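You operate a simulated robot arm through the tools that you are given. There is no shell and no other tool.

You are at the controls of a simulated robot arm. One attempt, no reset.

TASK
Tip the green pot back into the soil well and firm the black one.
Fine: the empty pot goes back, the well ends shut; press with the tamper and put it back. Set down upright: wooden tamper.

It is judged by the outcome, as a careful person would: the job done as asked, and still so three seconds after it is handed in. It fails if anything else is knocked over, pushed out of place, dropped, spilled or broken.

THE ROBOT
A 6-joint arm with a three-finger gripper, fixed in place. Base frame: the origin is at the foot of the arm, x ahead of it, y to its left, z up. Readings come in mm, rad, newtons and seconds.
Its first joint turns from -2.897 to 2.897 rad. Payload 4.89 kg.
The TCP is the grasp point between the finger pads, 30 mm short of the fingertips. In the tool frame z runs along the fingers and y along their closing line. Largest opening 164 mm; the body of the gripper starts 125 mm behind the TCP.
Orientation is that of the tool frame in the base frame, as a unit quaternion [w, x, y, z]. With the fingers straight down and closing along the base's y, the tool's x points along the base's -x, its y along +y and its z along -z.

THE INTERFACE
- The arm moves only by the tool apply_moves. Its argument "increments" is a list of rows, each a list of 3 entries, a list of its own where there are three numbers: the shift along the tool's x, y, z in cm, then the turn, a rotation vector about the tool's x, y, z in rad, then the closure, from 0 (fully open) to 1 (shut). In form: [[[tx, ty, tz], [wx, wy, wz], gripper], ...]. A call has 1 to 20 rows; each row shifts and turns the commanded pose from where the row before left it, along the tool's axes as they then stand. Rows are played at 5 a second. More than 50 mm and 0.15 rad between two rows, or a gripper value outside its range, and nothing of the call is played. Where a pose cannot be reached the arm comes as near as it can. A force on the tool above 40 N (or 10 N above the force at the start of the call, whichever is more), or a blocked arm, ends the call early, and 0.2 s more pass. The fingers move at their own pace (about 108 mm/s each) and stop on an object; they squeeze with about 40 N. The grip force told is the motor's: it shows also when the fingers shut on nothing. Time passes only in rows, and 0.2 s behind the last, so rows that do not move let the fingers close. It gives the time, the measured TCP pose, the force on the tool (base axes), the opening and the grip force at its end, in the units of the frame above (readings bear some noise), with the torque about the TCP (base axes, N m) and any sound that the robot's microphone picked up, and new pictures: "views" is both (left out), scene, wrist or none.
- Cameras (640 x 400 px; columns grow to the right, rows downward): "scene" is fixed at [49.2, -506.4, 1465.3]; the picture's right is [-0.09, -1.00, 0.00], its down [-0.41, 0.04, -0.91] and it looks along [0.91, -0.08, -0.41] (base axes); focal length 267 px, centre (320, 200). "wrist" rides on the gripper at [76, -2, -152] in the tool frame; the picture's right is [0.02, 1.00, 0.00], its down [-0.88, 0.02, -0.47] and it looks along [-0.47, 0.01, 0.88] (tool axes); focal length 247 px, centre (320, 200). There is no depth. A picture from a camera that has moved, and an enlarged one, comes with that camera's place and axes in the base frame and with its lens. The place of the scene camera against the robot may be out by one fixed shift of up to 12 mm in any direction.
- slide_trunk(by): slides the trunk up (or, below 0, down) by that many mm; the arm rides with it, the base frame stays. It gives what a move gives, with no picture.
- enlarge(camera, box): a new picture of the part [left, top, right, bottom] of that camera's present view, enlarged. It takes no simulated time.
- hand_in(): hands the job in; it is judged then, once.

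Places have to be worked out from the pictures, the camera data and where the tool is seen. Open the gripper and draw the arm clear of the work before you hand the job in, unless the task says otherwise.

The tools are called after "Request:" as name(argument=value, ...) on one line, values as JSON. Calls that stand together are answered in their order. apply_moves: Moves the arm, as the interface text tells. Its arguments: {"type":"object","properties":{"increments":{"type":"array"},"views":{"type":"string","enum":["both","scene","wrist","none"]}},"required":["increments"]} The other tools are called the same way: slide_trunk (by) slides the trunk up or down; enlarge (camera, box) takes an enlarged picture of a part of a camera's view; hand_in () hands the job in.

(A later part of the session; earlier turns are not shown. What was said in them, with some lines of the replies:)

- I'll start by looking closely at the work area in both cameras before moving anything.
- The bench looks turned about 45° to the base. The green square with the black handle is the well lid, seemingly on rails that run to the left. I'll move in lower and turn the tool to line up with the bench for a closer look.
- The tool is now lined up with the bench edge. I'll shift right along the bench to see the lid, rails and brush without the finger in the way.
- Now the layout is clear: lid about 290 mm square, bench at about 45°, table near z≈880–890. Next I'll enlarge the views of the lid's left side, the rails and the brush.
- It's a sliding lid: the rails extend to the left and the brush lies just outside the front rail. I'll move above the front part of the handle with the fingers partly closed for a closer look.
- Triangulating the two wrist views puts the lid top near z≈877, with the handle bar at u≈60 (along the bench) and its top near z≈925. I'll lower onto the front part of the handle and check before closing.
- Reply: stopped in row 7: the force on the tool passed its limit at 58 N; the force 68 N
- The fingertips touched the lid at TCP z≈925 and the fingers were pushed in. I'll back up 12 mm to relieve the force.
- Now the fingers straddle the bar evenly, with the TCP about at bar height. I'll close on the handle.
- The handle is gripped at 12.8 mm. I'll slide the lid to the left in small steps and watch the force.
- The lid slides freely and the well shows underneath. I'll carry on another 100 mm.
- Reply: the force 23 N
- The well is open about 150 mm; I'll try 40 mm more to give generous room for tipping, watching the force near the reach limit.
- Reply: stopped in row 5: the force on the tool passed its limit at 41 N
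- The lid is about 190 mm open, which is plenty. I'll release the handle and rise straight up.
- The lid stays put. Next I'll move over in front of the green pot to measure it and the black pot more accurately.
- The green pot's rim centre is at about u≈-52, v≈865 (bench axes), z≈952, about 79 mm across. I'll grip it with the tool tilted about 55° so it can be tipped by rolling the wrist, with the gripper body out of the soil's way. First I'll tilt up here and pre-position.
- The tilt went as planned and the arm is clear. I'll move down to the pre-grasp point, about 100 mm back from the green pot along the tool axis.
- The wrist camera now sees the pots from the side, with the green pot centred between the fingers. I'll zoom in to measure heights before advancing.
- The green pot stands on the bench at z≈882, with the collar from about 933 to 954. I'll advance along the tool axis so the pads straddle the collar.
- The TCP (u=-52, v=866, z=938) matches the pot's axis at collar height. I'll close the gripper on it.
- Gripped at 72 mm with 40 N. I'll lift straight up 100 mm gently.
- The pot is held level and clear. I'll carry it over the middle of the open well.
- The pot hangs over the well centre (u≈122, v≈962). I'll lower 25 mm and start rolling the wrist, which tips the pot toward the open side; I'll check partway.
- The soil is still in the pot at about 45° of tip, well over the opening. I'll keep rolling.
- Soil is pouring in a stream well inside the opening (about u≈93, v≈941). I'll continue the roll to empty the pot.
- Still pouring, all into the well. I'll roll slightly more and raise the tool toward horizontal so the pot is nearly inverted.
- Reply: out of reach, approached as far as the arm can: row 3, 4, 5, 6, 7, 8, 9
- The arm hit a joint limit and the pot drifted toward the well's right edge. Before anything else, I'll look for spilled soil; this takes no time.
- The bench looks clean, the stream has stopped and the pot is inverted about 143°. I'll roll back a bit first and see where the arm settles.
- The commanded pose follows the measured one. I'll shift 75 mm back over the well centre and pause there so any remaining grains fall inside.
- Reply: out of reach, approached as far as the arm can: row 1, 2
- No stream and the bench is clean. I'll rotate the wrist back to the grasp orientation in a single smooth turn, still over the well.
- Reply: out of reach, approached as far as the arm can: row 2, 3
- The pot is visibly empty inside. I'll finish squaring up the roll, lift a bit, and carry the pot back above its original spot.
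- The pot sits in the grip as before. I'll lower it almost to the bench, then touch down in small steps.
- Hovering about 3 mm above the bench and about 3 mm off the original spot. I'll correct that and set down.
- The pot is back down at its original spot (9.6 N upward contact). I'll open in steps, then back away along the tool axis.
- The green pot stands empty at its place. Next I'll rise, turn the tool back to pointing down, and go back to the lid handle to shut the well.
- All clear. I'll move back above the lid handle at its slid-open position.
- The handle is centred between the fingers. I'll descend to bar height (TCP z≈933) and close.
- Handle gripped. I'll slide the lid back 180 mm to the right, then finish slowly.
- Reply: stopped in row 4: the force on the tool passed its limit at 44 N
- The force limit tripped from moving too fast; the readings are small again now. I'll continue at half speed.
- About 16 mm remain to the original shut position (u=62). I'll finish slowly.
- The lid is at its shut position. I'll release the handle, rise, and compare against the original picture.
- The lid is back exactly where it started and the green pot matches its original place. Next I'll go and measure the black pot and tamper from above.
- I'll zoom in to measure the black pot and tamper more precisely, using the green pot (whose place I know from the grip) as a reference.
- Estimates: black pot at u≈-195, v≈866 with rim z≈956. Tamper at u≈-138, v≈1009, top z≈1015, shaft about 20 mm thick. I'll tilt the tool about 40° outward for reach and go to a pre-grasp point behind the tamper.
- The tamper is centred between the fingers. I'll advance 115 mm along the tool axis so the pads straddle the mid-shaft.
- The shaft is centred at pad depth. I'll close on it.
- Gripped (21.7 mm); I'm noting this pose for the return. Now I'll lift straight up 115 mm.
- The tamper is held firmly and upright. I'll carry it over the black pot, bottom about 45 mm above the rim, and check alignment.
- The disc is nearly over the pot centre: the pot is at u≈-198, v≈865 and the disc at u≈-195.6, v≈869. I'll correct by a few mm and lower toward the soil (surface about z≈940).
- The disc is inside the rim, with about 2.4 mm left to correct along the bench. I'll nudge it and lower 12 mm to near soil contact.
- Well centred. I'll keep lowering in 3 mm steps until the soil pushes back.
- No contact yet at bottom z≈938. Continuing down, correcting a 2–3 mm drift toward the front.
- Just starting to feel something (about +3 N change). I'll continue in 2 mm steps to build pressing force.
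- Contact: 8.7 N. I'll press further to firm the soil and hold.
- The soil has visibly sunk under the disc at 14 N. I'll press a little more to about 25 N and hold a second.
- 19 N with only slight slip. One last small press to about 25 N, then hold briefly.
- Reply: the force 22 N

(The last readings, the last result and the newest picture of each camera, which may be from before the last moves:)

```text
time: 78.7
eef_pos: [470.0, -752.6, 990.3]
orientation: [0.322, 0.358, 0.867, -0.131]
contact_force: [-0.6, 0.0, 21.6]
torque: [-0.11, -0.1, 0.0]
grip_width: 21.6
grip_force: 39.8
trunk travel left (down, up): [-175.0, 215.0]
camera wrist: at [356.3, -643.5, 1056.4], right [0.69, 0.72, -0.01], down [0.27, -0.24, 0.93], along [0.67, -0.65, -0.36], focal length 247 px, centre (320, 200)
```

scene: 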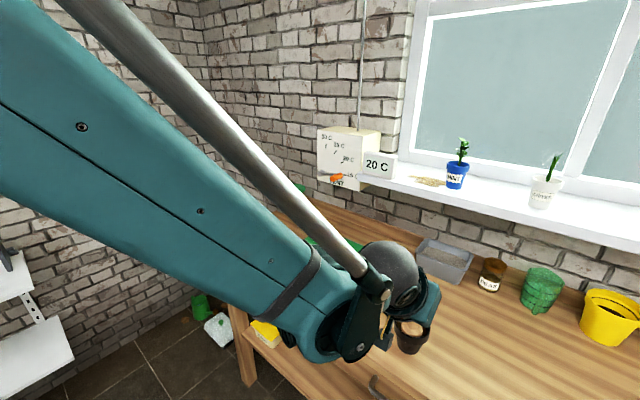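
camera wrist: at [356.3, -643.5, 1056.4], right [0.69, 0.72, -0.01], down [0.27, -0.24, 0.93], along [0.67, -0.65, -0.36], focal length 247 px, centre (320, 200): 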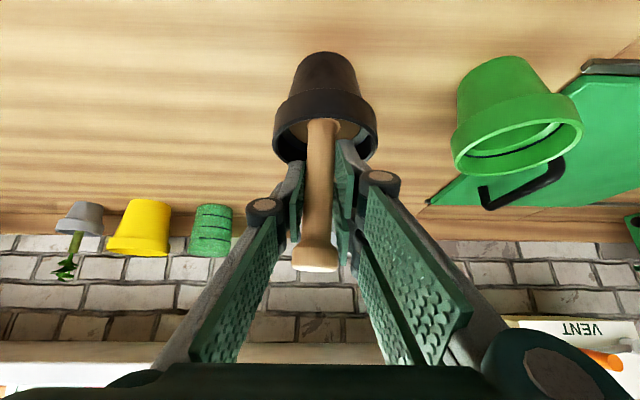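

The soil is firmly pressed (bottom about 40 mm below the rim, 21.6 N steady). I'll lift the tamper straight out and look at the soil.

Request:
apply_moves(increments=[[[-0.33, 0, -0.38], [0, 0, 0], 1], [[-0.65, 0, -0.757], [0, 0, 0], 1], [[-1.31, 0, -1.51], [0, 0, 0], 1], [[-1.63, 0, -1.89], [0, 0, 0], 1], [[-1.63, 0, -1.89], [0, 0, 0], 1], [[-0.65, 0, -0.757], [0, 0, 0], 1], [[0, 0, 0], [0, 0, 0], 1]])

Request:
enlarge(camera="wrist", box=[220, 0, 420, 125])

Request:
enlarge(camera="scene", box=[340, 260, 480, 360])

```text
time: 80.3
eef_pos: [466.8, -749.8, 1084.8]
orientation: [0.322, 0.358, 0.866, -0.131]
contact_force: [0.6, 0.6, -1.2]
torque: [0.0, -0.02, -0.02]
grip_width: 21.4
grip_force: 40.0
trunk travel left (down, up): [-175.0, 215.0]
camera wrist: at [354.7, -643.2, 1150.4], right [0.69, 0.72, -0.01], down [0.27, -0.24, 0.93], along [0.67, -0.65, -0.36], focal length 247 px, centre (320, 200)
```

scene: 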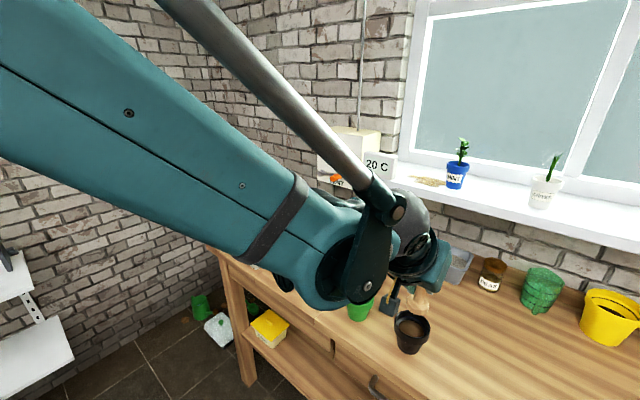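
wrist: 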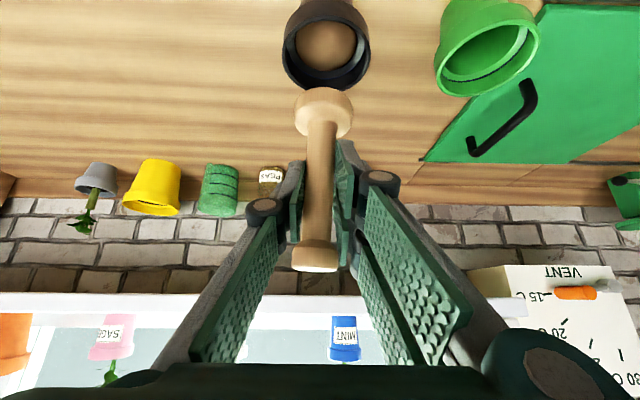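

```text
3.20 times, centred on (320, 62) of wrist
camera zoom: at [354.7, -643.2, 1150.4], right [0.69, 0.72, -0.01], down [0.27, -0.24, 0.93], along [0.67, -0.65, -0.36], focal length 790 px, centre (320, 640)
```

zoom: 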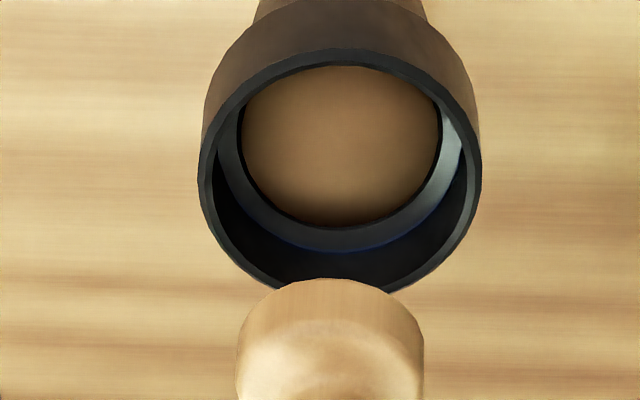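

```text
4.00 times, centred on (410, 310) of scene
camera zoom: at [49.2, -506.4, 1465.3], right [-0.09, -1.0, 0.0], down [-0.41, 0.04, -0.91], along [0.91, -0.08, -0.41], focal length 1070 px, centre (-40, -240)
```

zoom: 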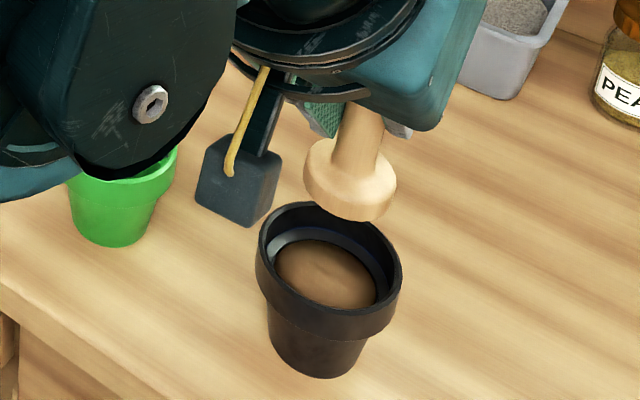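

The soil is smooth and firmed, and the black pot hasn't moved. I'll take the tamper back above its original spot.

Request:
apply_moves(increments=[[[-1.2, 0.62, 1.1], [0, 0, 0], 1], [[-2.26, 1.224, 2.08], [0, 0, 0], 1], [[-2.26, 1.224, 2.08], [0, 0, 0], 1], [[-2.26, 1.224, 2.08], [0, 0, 0], 1], [[-2.26, 1.224, 2.08], [0, 0, 0], 1], [[-1.06, 0.6, 0.98], [0, 0, 0], 1], [[0, 0, 0], [0, 0, 0], 1], [[0, 0, 0], [0, 0, 0], 1]], views="wrist")

```text
time: 82.1
eef_pos: [622.4, -816.4, 1076.7]
orientation: [0.321, 0.359, 0.866, -0.131]
contact_force: [0.8, -0.3, -1.0]
torque: [0.01, 0.01, -0.01]
grip_width: 21.5
grip_force: 39.7
trunk travel left (down, up): [-175.0, 215.0]
camera wrist: at [509.5, -708.5, 1143.9], right [0.69, 0.72, -0.01], down [0.27, -0.24, 0.93], along [0.67, -0.65, -0.36], focal length 247 px, centre (320, 200)
```

wrist: 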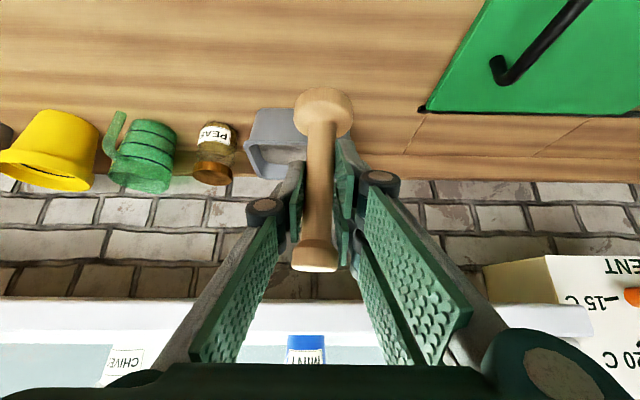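

About 4 mm beyond the original spot; I'll correct that and lower to just above the bench.

Request:
apply_moves(increments=[[[1.96, -0.1, 1.74], [0, 0, 0], 1], [[1.7, 0, 1.97], [0, 0, 0], 1], [[1.7, 0, 1.97], [0, 0, 0], 1], [[1.5, 0, 1.74], [0, 0, 0], 1], [[0, 0, 0], [0, 0, 0], 1], [[0, 0, 0], [0, 0, 0], 1]])

Request:
enlarge(camera="wrist", box=[220, 60, 420, 185])

Request:
enlarge(camera="scene", box=[330, 230, 470, 317])

```text
time: 83.5
eef_pos: [619.6, -815.2, 976.7]
orientation: [0.323, 0.358, 0.866, -0.131]
contact_force: [0.5, -0.6, -1.4]
torque: [0.01, -0.01, 0.0]
grip_width: 21.5
grip_force: 39.8
trunk travel left (down, up): [-175.0, 215.0]
camera wrist: at [506.6, -707.1, 1043.1], right [0.69, 0.72, -0.01], down [0.27, -0.24, 0.93], along [0.67, -0.65, -0.36], focal length 247 px, centre (320, 200)
```

scene: 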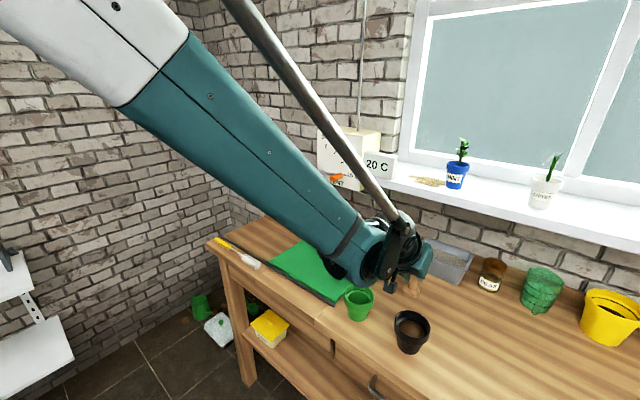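
wrist: 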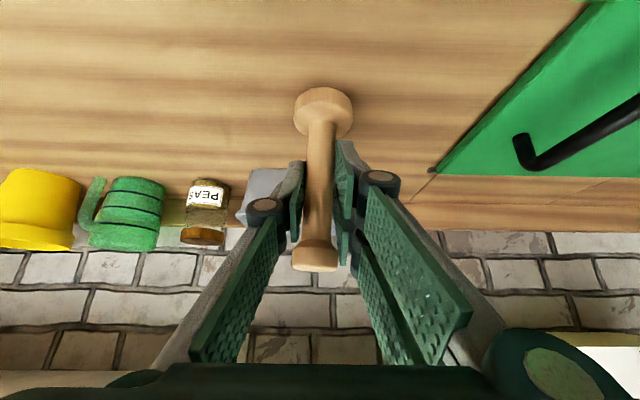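

```text
3.20 times, centred on (320, 122) of wrist
camera zoom: at [506.6, -707.1, 1043.1], right [0.69, 0.72, -0.01], down [0.27, -0.24, 0.93], along [0.67, -0.65, -0.36], focal length 790 px, centre (320, 448)
```

zoom: 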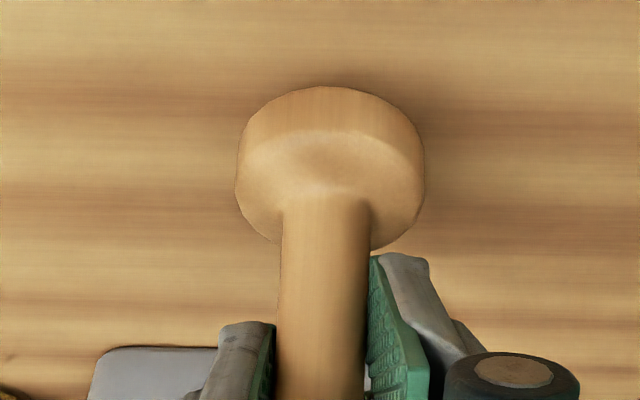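

```text
4.57 times, centred on (400, 274) of scene
camera zoom: at [49.2, -506.4, 1465.3], right [-0.09, -1.0, 0.0], down [-0.41, 0.04, -0.91], along [0.91, -0.08, -0.41], focal length 1222 px, centre (-46, -136)
```

zoom: 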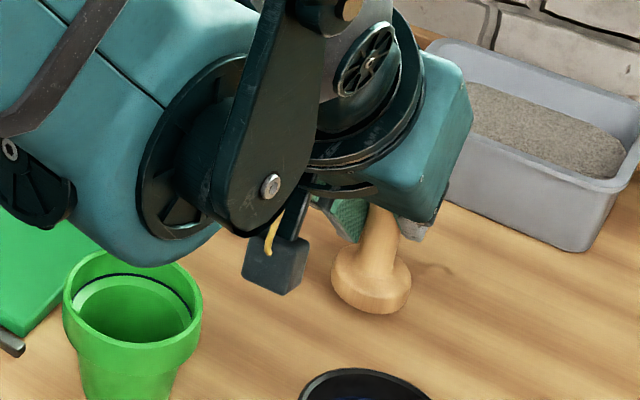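

The tamper is over its original spot, about 16 mm above the bench. I'll lower in small steps to touch down.

Request:
apply_moves(increments=[[[0.33, 0, 0.38], [0, 0, 0], 1], [[0.33, 0, 0.38], [0, 0, 0], 1], [[0.2, 0, 0.227], [0, 0, 0], 1], [[0.13, 0, 0.15], [0, 0, 0], 1], [[0, 0, 0], [0, 0, 0], 1]], views="none")

```text
time: 84.7
eef_pos: [618.6, -814.9, 963.8]
orientation: [0.322, 0.358, 0.867, -0.131]
contact_force: [-0.2, -0.6, -1.4]
torque: [-0.01, 0.02, 0.02]
grip_width: 21.3
grip_force: 40.1
trunk travel left (down, up): [-175.0, 215.0]
```

No contact yet at z≈963.8; 2 mm more at a time.

Request:
apply_moves(increments=[[[0.13, 0, 0.15], [0, 0, 0], 1], [[0.065, 0, 0.076], [0, 0, 0], 1], [[0, 0, 0], [0, 0, 0], 1]], views="none")

```text
time: 85.5
eef_pos: [618.1, -813.6, 960.6]
orientation: [0.322, 0.358, 0.867, -0.131]
contact_force: [0.6, -0.2, -0.7]
torque: [0.0, 0.0, 0.02]
grip_width: 21.5
grip_force: 40.2
trunk travel left (down, up): [-175.0, 215.0]
```

Request:
apply_moves(increments=[[[0.065, 0, 0.076], [0, 0, 0], 1], [[0.065, 0, 0.076], [0, 0, 0], 1], [[0, 0, 0], [0, 0, 0], 1]], views="wrist")

Request:
enlarge(camera="wrist", box=[220, 60, 420, 185])

```text
time: 86.3
eef_pos: [618.3, -815.1, 958.9]
orientation: [0.323, 0.357, 0.867, -0.131]
contact_force: [-2.6, 0.7, 7.3]
torque: [-0.11, 0.34, -0.09]
grip_width: 21.4
grip_force: 40.1
trunk travel left (down, up): [-175.0, 215.0]
camera wrist: at [505.7, -706.4, 1025.8], right [0.69, 0.72, -0.01], down [0.27, -0.24, 0.93], along [0.67, -0.65, -0.36], focal length 247 px, centre (320, 200)
```

wrist: 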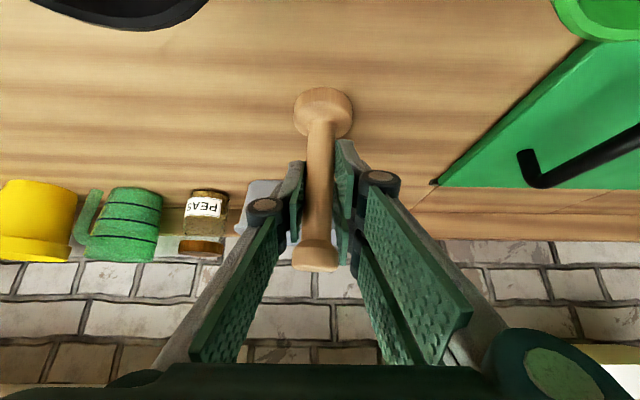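

```text
3.20 times, centred on (320, 122) of wrist
camera zoom: at [505.7, -706.4, 1025.8], right [0.69, 0.72, -0.01], down [0.27, -0.24, 0.93], along [0.67, -0.65, -0.36], focal length 790 px, centre (320, 448)
```

zoom: 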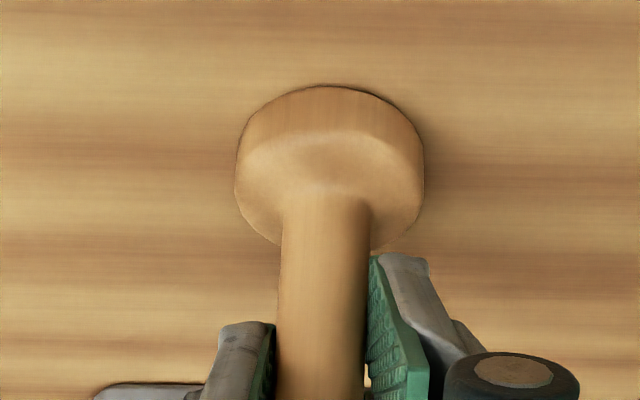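

Touchdown at 7 N, exactly at the original pose. I'll seat it half a mm more, then open gently.

Request:
apply_moves(increments=[[[0.035, 0, 0.04], [0, 0, 0], 1], [[0, 0, 0], [0, 0, 0], 1], [[0, 0, 0], [0, 0, 0], 0.86], [[0, 0, 0], [0, 0, 0], 0.8], [[0, 0, 0], [0, 0, 0], 0.65], [[0, 0, 0], [0, 0, 0], 0.5], [[0, 0, 0], [0, 0, 0], 0.5]])

Request:
enlarge(camera="wrist", box=[220, 60, 420, 185])

```text
time: 87.9
eef_pos: [618.5, -814.7, 958.5]
orientation: [0.322, 0.358, 0.867, -0.131]
contact_force: [-0.5, 0.1, -0.3]
torque: [0.03, -0.01, -0.01]
grip_width: 82.0
grip_force: 0.0
trunk travel left (down, up): [-175.0, 215.0]
camera wrist: at [506.0, -706.6, 1024.3], right [0.69, 0.72, -0.01], down [0.27, -0.24, 0.93], along [0.67, -0.65, -0.36], focal length 247 px, centre (320, 200)
```

scene: 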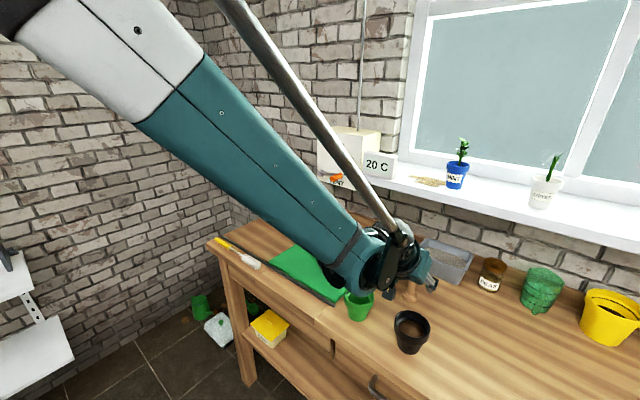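
wrist: 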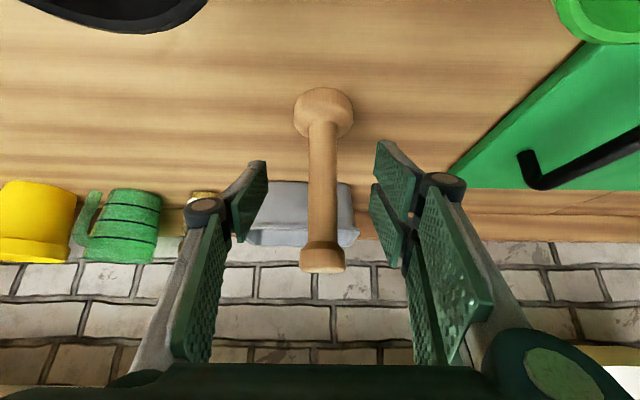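

```text
3.20 times, centred on (320, 122) of wrist
camera zoom: at [506.0, -706.6, 1024.3], right [0.69, 0.72, -0.01], down [0.27, -0.24, 0.93], along [0.67, -0.65, -0.36], focal length 790 px, centre (320, 448)
```

zoom: 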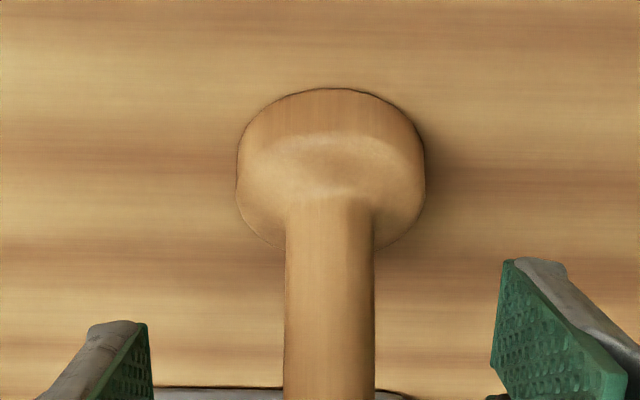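

The tamper stands upright on its own. I'll back straight out along the tool axis and then rise well clear.

Request:
apply_moves(increments=[[[0, 0, -2], [0, 0, 0], 0.5], [[0, 0, -3], [0, 0, 0], 0.5], [[0, 0, -3.5], [0, 0, 0], 0.5], [[0, 0, -4], [0, 0, 0], 0.5], [[-2.6, 0, -3], [0, 0, 0], 0.5], [[-2.6, 0, -3], [0, 0, 0], 0.5], [[-2.6, 0, -3], [0, 0, 0], 0.3], [[0, 0, 0], [0, 0.14, 0], 0.3], [[0, 0, 0], [0, 0.14, 0], 0.3], [[0, 0, 0], [0, 0.14, 0], 0.3], [[0, 0, 0], [0, 0.14, 0], 0.3], [[0, 0, 0], [0, 0.14, 0], 0.3], [[4.5, 0, 0], [0, 0, 0], 0.3], [[4.5, 0, 0], [0, 0, 0], 0.3], [[4.5, 0, 0], [0, 0, 0], 0.3], [[4.5, 0, 0], [0, 0, 0], 0.3], [[0, 0, 0], [0, 0, 0], 0.3]])

Request:
enlarge(camera="scene", box=[200, 200, 480, 375])

Request:
enlarge(camera="scene", box=[330, 240, 450, 315])

Request:
enlarge(camera="wrist", box=[200, 80, 520, 280])

```text
time: 91.5
eef_pos: [435.3, -628.8, 1171.9]
orientation: [0.006, 0.382, 0.924, 0.0]
contact_force: [0.1, 1.2, 0.1]
torque: [-0.1, -0.11, 0.02]
grip_width: 115.0
grip_force: 0.0
trunk travel left (down, up): [-175.0, 215.0]
camera wrist: at [377.4, -576.2, 1323.5], right [0.69, 0.72, 0.0], down [0.63, -0.61, 0.48], along [0.35, -0.33, -0.88], focal length 247 px, centre (320, 200)
```

scene: 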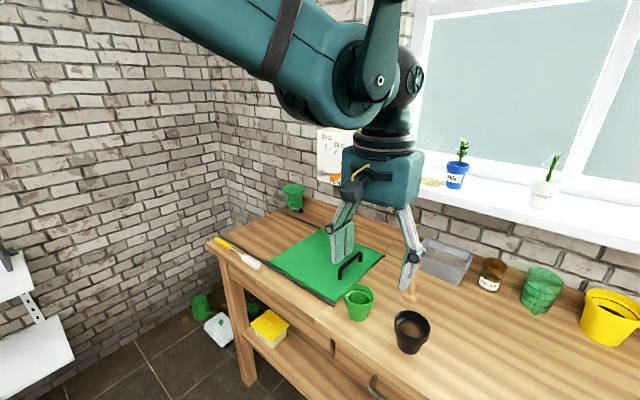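
wrist: 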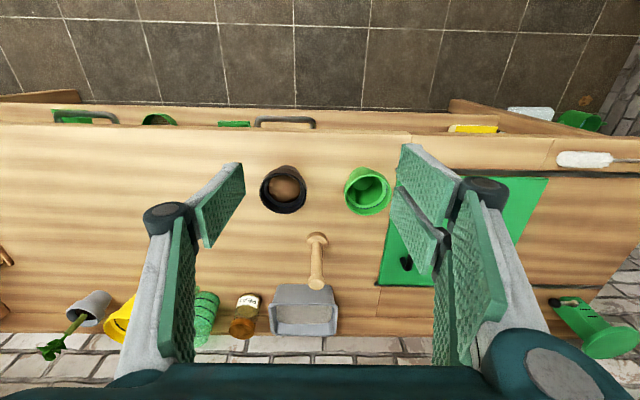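

```text
2.29 times, centred on (340, 288) of scene
camera zoom: at [49.2, -506.4, 1465.3], right [-0.09, -1.0, 0.0], down [-0.41, 0.04, -0.91], along [0.91, -0.08, -0.41], focal length 611 px, centre (274, 0)
```

zoom: 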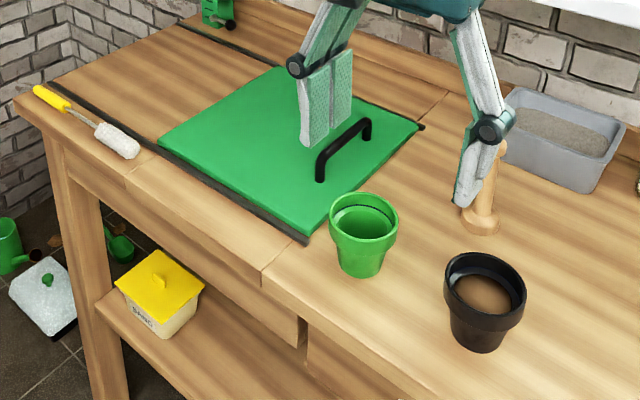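

```text
5.33 times, centred on (390, 278) of scene
camera zoom: at [49.2, -506.4, 1465.3], right [-0.09, -1.0, 0.0], down [-0.41, 0.04, -0.91], along [0.91, -0.08, -0.41], focal length 1426 px, centre (-53, -213)
```

zoom: 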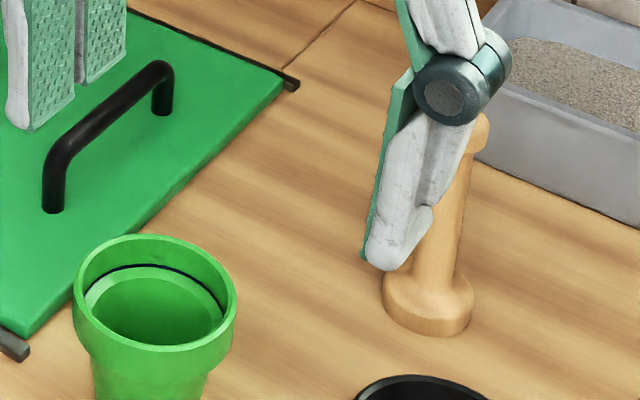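

```text
2.00 times, centred on (360, 180) of wrist
camera zoom: at [377.4, -576.2, 1323.5], right [0.69, 0.72, 0.0], down [0.63, -0.61, 0.48], along [0.35, -0.33, -0.88], focal length 494 px, centre (240, 240)
```

zoom: 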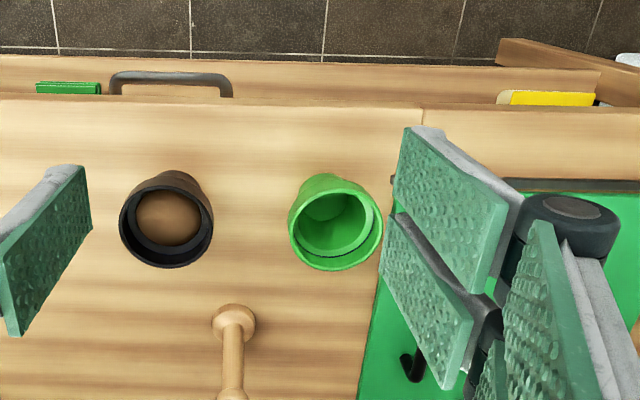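

Everything is in place: lid shut, green pot empty at its spot, black pot firmed, tamper upright at its spot. I'll open fully and draw the arm further up and back before a last check.

Request:
apply_moves(increments=[[[2, 0, -4], [0, 0, 0], 0.1], [[2, 0, -4], [0, 0, 0], 0], [[2, 0, -4], [0, 0, 0], 0], [[2, 0, -4], [0, 0, 0], 0], [[2, 0, -4], [0, 0, 0], 0], [[0, 0, 0], [0, 0, 0], 0], [[0, 0, 0], [0, 0, 0], 0]])

Request:
enlarge(camera="scene", box=[200, 200, 480, 375])

```text
time: 93.1
eef_pos: [357.8, -557.9, 1372.4]
orientation: [0.005, 0.381, 0.925, -0.001]
contact_force: [-0.8, -0.1, 0.1]
torque: [-0.04, -0.08, 0.02]
grip_width: 163.9
grip_force: 0.0
trunk travel left (down, up): [-175.0, 215.0]
camera wrist: at [301.9, -505.8, 1524.0], right [0.69, 0.72, 0.0], down [0.63, -0.61, 0.48], along [0.35, -0.33, -0.88], focal length 247 px, centre (320, 200)
```

scene: 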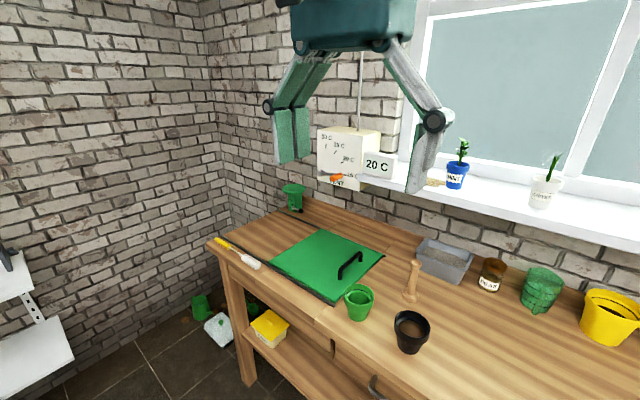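
wrist: 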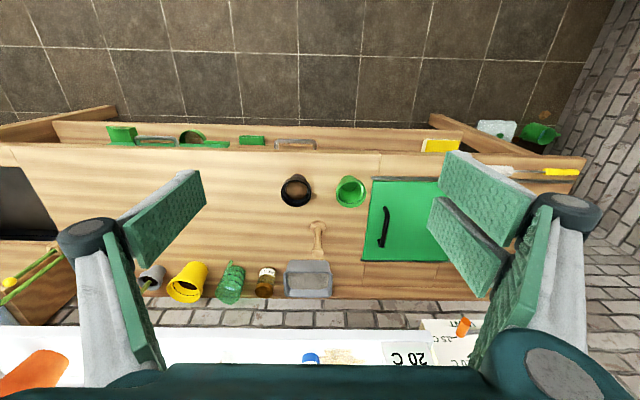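

```text
2.29 times, centred on (340, 288) of scene
camera zoom: at [49.2, -506.4, 1465.3], right [-0.09, -1.0, 0.0], down [-0.41, 0.04, -0.91], along [0.91, -0.08, -0.41], focal length 611 px, centre (274, 0)
```

zoom: 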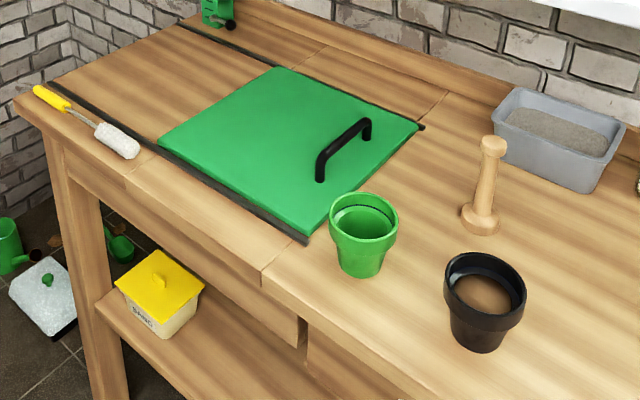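

The final view matches the opening layout. The lid is shut, the empty green pot and the upright tamper are back in place, the black pot's soil is firmed and the bench is clean. The arm is clear and the gripper open, so I'm handing in.

Request:
hand_in()

```text
The job is handed in.
```

The job is done and handed in; I haven't been shown the verdict.

- **Green pot:** I tipped its soil into the well and put the empty pot back on its original spot.
- **Well:** The lid is slid shut, matching where it started.
- **Black pot:** I pressed the soil with the tamper to about 22 N. The surface is now smooth and lower, and the pot did not move.
- **Tamper:** It stands upright back in its original place.

While the green pot was upside down, the arm hit a joint limit and drifted toward the well's right edge. I saw no spilled soil on the bench, then or in the final pictures. The arm is drawn clear with the gripper open.
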